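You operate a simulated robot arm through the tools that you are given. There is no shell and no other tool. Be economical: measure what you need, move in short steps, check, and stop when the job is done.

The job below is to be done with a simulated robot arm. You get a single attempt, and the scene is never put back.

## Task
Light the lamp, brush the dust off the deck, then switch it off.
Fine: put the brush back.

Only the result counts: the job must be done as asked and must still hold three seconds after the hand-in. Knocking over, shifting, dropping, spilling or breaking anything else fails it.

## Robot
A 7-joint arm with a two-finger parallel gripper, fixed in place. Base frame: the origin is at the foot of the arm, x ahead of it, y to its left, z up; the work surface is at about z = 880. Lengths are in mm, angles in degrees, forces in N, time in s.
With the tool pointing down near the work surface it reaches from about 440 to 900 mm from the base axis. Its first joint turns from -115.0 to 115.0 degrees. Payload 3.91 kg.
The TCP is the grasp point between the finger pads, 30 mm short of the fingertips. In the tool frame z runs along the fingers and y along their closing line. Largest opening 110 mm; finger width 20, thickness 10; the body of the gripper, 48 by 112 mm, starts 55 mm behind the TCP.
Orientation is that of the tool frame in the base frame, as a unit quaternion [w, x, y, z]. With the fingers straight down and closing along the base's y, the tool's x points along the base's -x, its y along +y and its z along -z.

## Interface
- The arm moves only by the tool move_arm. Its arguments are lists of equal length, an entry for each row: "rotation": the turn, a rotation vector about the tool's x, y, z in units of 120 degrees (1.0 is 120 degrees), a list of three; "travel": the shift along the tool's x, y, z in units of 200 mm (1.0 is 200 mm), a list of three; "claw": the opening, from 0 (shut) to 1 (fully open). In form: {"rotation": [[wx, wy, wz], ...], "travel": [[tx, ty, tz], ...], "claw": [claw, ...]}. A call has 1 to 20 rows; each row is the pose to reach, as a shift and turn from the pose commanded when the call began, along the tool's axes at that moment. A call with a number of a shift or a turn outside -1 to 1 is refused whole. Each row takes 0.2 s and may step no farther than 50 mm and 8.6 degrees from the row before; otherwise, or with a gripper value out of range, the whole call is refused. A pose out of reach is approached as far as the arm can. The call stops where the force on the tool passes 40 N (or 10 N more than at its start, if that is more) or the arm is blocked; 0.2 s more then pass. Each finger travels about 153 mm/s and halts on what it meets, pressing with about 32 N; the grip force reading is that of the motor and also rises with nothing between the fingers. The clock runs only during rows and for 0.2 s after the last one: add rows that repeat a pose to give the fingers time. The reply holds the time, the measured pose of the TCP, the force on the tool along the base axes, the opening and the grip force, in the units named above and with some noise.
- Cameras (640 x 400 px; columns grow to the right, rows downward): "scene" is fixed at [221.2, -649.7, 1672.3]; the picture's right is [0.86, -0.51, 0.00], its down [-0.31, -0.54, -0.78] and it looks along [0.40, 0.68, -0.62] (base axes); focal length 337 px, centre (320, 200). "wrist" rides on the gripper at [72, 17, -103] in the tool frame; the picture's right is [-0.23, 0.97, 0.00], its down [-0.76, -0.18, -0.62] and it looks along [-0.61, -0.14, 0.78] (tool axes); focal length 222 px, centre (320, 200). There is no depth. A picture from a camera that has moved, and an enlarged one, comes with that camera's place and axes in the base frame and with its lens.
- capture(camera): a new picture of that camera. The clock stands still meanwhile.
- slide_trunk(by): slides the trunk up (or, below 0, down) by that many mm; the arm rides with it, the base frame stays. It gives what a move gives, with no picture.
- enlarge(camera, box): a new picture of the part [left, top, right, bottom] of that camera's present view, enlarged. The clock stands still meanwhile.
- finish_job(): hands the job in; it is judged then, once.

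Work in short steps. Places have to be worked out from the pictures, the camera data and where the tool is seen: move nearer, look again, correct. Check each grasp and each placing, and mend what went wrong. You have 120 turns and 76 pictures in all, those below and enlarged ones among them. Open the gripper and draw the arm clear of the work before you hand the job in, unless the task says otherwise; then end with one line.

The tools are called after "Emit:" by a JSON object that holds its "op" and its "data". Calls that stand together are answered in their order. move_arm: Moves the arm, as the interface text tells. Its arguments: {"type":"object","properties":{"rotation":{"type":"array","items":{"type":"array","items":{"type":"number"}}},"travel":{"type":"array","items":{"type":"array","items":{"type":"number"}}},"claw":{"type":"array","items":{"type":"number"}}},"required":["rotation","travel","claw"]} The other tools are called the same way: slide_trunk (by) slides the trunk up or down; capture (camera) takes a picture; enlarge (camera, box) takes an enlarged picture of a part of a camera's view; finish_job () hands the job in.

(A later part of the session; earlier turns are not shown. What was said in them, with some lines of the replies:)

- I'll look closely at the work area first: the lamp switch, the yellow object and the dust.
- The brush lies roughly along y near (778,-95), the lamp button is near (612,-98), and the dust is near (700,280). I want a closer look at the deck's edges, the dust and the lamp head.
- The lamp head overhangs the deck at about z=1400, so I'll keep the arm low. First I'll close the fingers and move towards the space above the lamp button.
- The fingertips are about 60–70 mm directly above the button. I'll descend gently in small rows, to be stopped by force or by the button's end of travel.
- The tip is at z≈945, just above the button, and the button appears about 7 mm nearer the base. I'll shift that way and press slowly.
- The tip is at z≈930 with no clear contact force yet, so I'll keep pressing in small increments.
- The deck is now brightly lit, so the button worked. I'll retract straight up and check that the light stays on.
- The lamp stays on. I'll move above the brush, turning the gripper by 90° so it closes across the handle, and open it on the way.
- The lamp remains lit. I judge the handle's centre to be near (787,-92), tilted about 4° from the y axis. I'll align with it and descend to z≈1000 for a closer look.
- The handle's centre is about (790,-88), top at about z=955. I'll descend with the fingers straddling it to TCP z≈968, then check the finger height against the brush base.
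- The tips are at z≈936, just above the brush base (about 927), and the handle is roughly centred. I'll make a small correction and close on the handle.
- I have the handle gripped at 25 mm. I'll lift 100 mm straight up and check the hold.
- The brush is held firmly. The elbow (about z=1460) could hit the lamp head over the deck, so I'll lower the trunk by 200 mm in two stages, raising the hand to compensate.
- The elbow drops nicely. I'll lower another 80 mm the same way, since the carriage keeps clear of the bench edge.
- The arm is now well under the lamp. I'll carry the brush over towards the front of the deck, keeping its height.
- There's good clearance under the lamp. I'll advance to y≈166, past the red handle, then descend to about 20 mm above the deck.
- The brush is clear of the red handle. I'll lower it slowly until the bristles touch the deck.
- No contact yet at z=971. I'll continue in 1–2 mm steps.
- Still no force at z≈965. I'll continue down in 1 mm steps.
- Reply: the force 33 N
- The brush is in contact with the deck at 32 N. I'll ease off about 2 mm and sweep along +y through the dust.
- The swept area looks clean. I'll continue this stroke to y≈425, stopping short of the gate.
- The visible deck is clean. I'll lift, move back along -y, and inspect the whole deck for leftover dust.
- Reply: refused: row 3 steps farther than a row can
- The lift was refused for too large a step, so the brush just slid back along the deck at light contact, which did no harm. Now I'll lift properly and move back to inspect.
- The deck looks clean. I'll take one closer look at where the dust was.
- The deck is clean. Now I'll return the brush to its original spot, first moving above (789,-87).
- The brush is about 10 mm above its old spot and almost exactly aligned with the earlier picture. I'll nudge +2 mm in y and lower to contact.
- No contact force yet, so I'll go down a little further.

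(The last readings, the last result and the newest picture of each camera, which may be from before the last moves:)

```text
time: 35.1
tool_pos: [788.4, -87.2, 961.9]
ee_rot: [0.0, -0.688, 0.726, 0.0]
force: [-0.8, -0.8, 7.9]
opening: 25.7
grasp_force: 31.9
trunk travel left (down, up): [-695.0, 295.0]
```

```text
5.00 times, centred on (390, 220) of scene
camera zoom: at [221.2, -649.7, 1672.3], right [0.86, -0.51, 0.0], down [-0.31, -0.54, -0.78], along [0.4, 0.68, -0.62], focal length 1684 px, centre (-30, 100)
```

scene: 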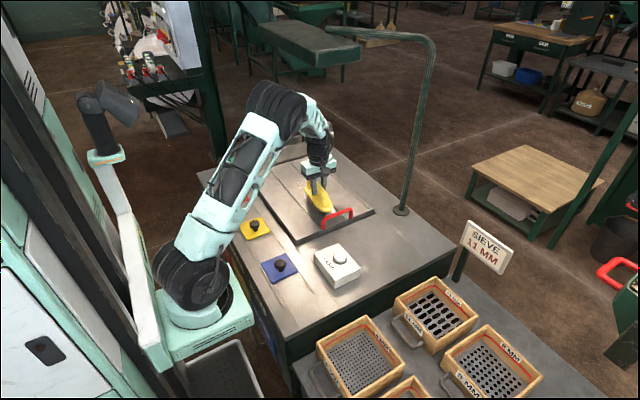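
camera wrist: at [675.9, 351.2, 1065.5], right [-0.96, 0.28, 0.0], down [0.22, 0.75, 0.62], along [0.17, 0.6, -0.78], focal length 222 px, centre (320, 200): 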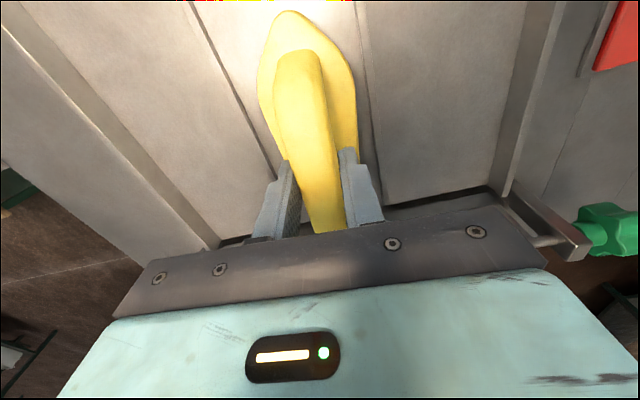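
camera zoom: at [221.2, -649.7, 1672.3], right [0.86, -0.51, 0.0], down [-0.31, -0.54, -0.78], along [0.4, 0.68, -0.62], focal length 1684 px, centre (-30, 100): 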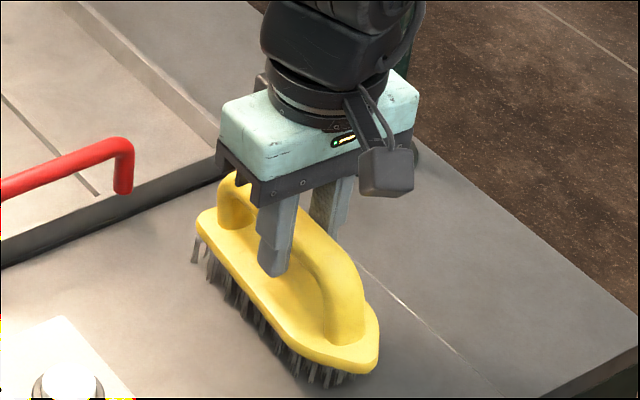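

The brush rests at its original place (8 N contact). I'll open the fingers and rise straight up.

Emit:
{"op": "move_arm", "data": {"rotation": [[0, 0, 0], [0, 0, 0], [0, 0, 0], [0, 0, 0], [0, 0, 0], [0, 0, 0], [0, 0, 0], [0, 0, 0]], "travel": [[0, 0, -0.004], [0, 0, -0.004], [0, 0, -0.004], [0, 0, -0.004], [0, 0, -0.1], [0, 0, -0.25], [0, 0, -0.4], [0, 0, -0.55]], "claw": [0.35, 0.5, 0.6, 0.6, 0.6, 0.6, 0.6, 0.6]}}

Emit:
{"op": "enlarge", "data": {"camera": "scene", "box": [310, 200, 410, 290]}}

```text
time: 36.9
tool_pos: [790.0, -88.0, 1070.9]
ee_rot: [0.0, -0.688, 0.725, 0.0]
force: [-0.7, 0.4, 0.1]
opening: 65.9
grasp_force: 0.0
trunk travel left (down, up): [-695.0, 295.0]
```

```text
4.44 times, centred on (360, 245) of scene
camera zoom: at [221.2, -649.7, 1672.3], right [0.86, -0.51, 0.0], down [-0.31, -0.54, -0.78], along [0.4, 0.68, -0.62], focal length 1497 px, centre (142, 0)
```

zoom: 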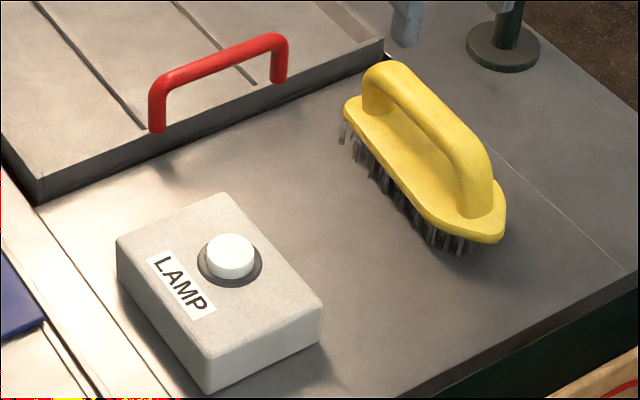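

The brush is back within a few millimetres. Now I'll close the fingers and go above the lamp button at (602.5,-98.3).

Emit:
{"op": "move_arm", "data": {"rotation": [[0, 0, 0], [0, 0, 0], [0, 0, 0], [0, 0, 0], [0, 0, 0], [0, 0, 0], [0, 0, 0], [0, 0, 0]], "travel": [[0.02, 0.186, 0], [0.04, 0.372, 0], [0.06, 0.558, 0], [0.08, 0.744, 0], [0.1025, 0.93, 0], [0.1025, 0.93, 0.16], [0.1025, 0.93, 0.32], [0.1025, 0.93, 0.48]], "claw": [0.6, 0.4, 0.2, 0, 0, 0, 0, 0]}}

Emit:
{"op": "enlarge", "data": {"camera": "scene", "box": [300, 200, 400, 290]}}

Emit:
{"op": "capture", "data": {"camera": "wrist"}}

```text
time: 38.7
tool_pos: [601.6, -97.0, 975.0]
ee_rot: [0.0, -0.689, 0.725, 0.0]
force: [-0.2, 0.3, -0.8]
opening: 0.0
grasp_force: 32.4
trunk travel left (down, up): [-695.0, 295.0]
```

```text
4.44 times, centred on (350, 245) of scene
camera zoom: at [221.2, -649.7, 1672.3], right [0.86, -0.51, 0.0], down [-0.31, -0.54, -0.78], along [0.4, 0.68, -0.62], focal length 1497 px, centre (187, 0)
```

zoom: 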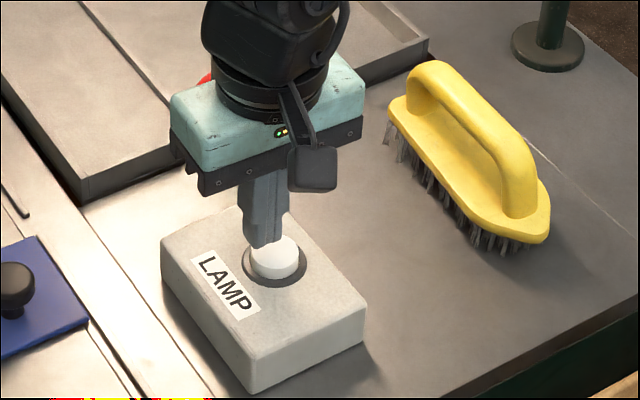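

```text
33 pictures are left
camera wrist: at [581.6, -169.1, 1077.8], right [-0.96, 0.28, 0.0], down [0.22, 0.75, 0.62], along [0.17, 0.6, -0.78], focal length 222 px, centre (320, 200)
```

wrist: 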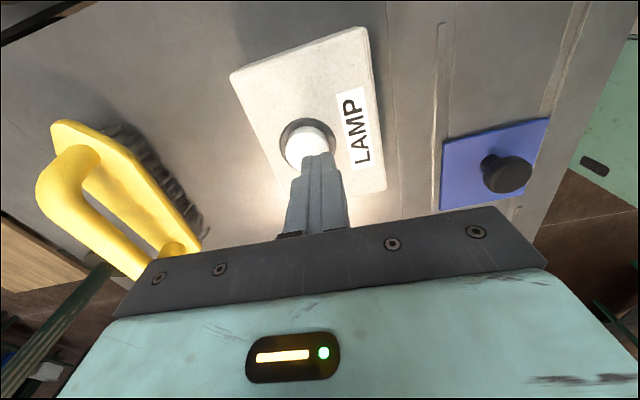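

The button is about 4 mm in +x and 7 mm in -y from the tips. I'll correct for that and press gently to about the same depth as before.

Emit:
{"op": "move_arm", "data": {"rotation": [[0, 0, 0], [0, 0, 0], [0, 0, 0], [0, 0, 0], [0, 0, 0], [0, 0, 0], [0, 0, 0], [0, 0, 0]], "travel": [[0.034, -0.022, 0.02], [0.034, -0.022, 0.04], [0.034, -0.022, 0.06], [0.034, -0.022, 0.075], [0.034, -0.022, 0.085], [0.034, -0.022, 0.095], [0.034, -0.022, 0.105], [0.034, -0.022, 0.113]], "claw": [0, 0, 0, 0, 0, 0, 0, 0]}}

Emit:
{"op": "enlarge", "data": {"camera": "scene", "box": [200, 120, 440, 300]}}

```text
time: 40.5
tool_pos: [606.5, -105.0, 953.4]
ee_rot: [0.0, -0.688, 0.726, -0.001]
force: [-1.7, -1.7, 22.8]
opening: 0.0
grasp_force: 31.8
trunk travel left (down, up): [-695.0, 295.0]
```

```text
2.22 times, centred on (320, 210) of scene
camera zoom: at [221.2, -649.7, 1672.3], right [0.86, -0.51, 0.0], down [-0.31, -0.54, -0.78], along [0.4, 0.68, -0.62], focal length 748 px, centre (320, 178)
```

zoom: 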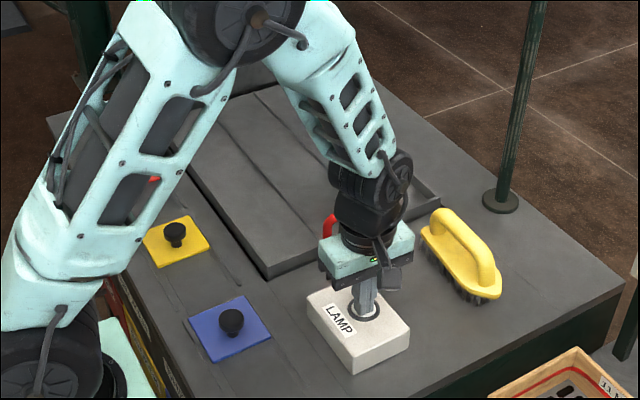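

The lamp is off. I'll retract straight up, open the gripper and draw clear, then check the scene.

Emit:
{"op": "move_arm", "data": {"rotation": [[0, 0, 0], [0, 0, 0], [0, 0, 0], [0, 0, 0], [0, 0, 0], [0, 0, 0], [0, 0, 0], [0, 0, 0]], "travel": [[0, 0, -0.05], [0, 0, -0.2], [0, 0, -0.4], [0, 0, -0.6], [0, 0, -0.8], [0, 0, -0.95], [0, 0.2, -0.95], [0, 0.35, -0.95]], "claw": [0, 0, 0, 0.3, 0.6, 0.9, 1, 1]}}

Emit:
{"op": "capture", "data": {"camera": "scene"}}

Emit:
{"op": "enlarge", "data": {"camera": "scene", "box": [200, 120, 440, 300]}}

```text
time: 42.3
tool_pos: [534.5, -100.9, 1142.1]
ee_rot: [0.0, -0.688, 0.726, 0.001]
force: [0.0, -0.3, -0.3]
opening: 110.1
grasp_force: 0.1
trunk travel left (down, up): [-695.0, 295.0]
```

```text
31 pictures are left
```

scene: 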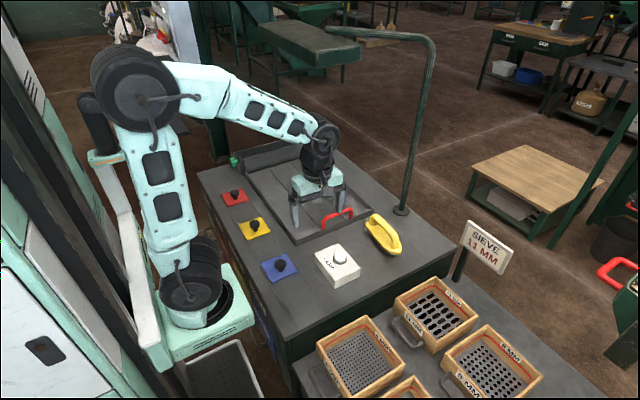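

```text
2.22 times, centred on (320, 210) of scene
camera zoom: at [221.2, -649.7, 1672.3], right [0.86, -0.51, 0.0], down [-0.31, -0.54, -0.78], along [0.4, 0.68, -0.62], focal length 748 px, centre (320, 178)
```

zoom: 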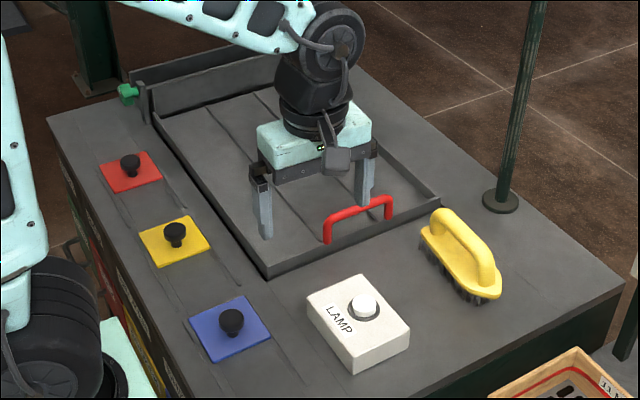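

The lamp is off, the deck is clean, the brush is back, and the arm is clear with the gripper open. I'll hand the job in.

Emit:
{"op": "finish_job", "data": {}}

```text
The job is handed in.
```

I lit the lamp, brushed the dust off the deck, put the brush back within about 3 mm of where it was, and switched the lamp off again.
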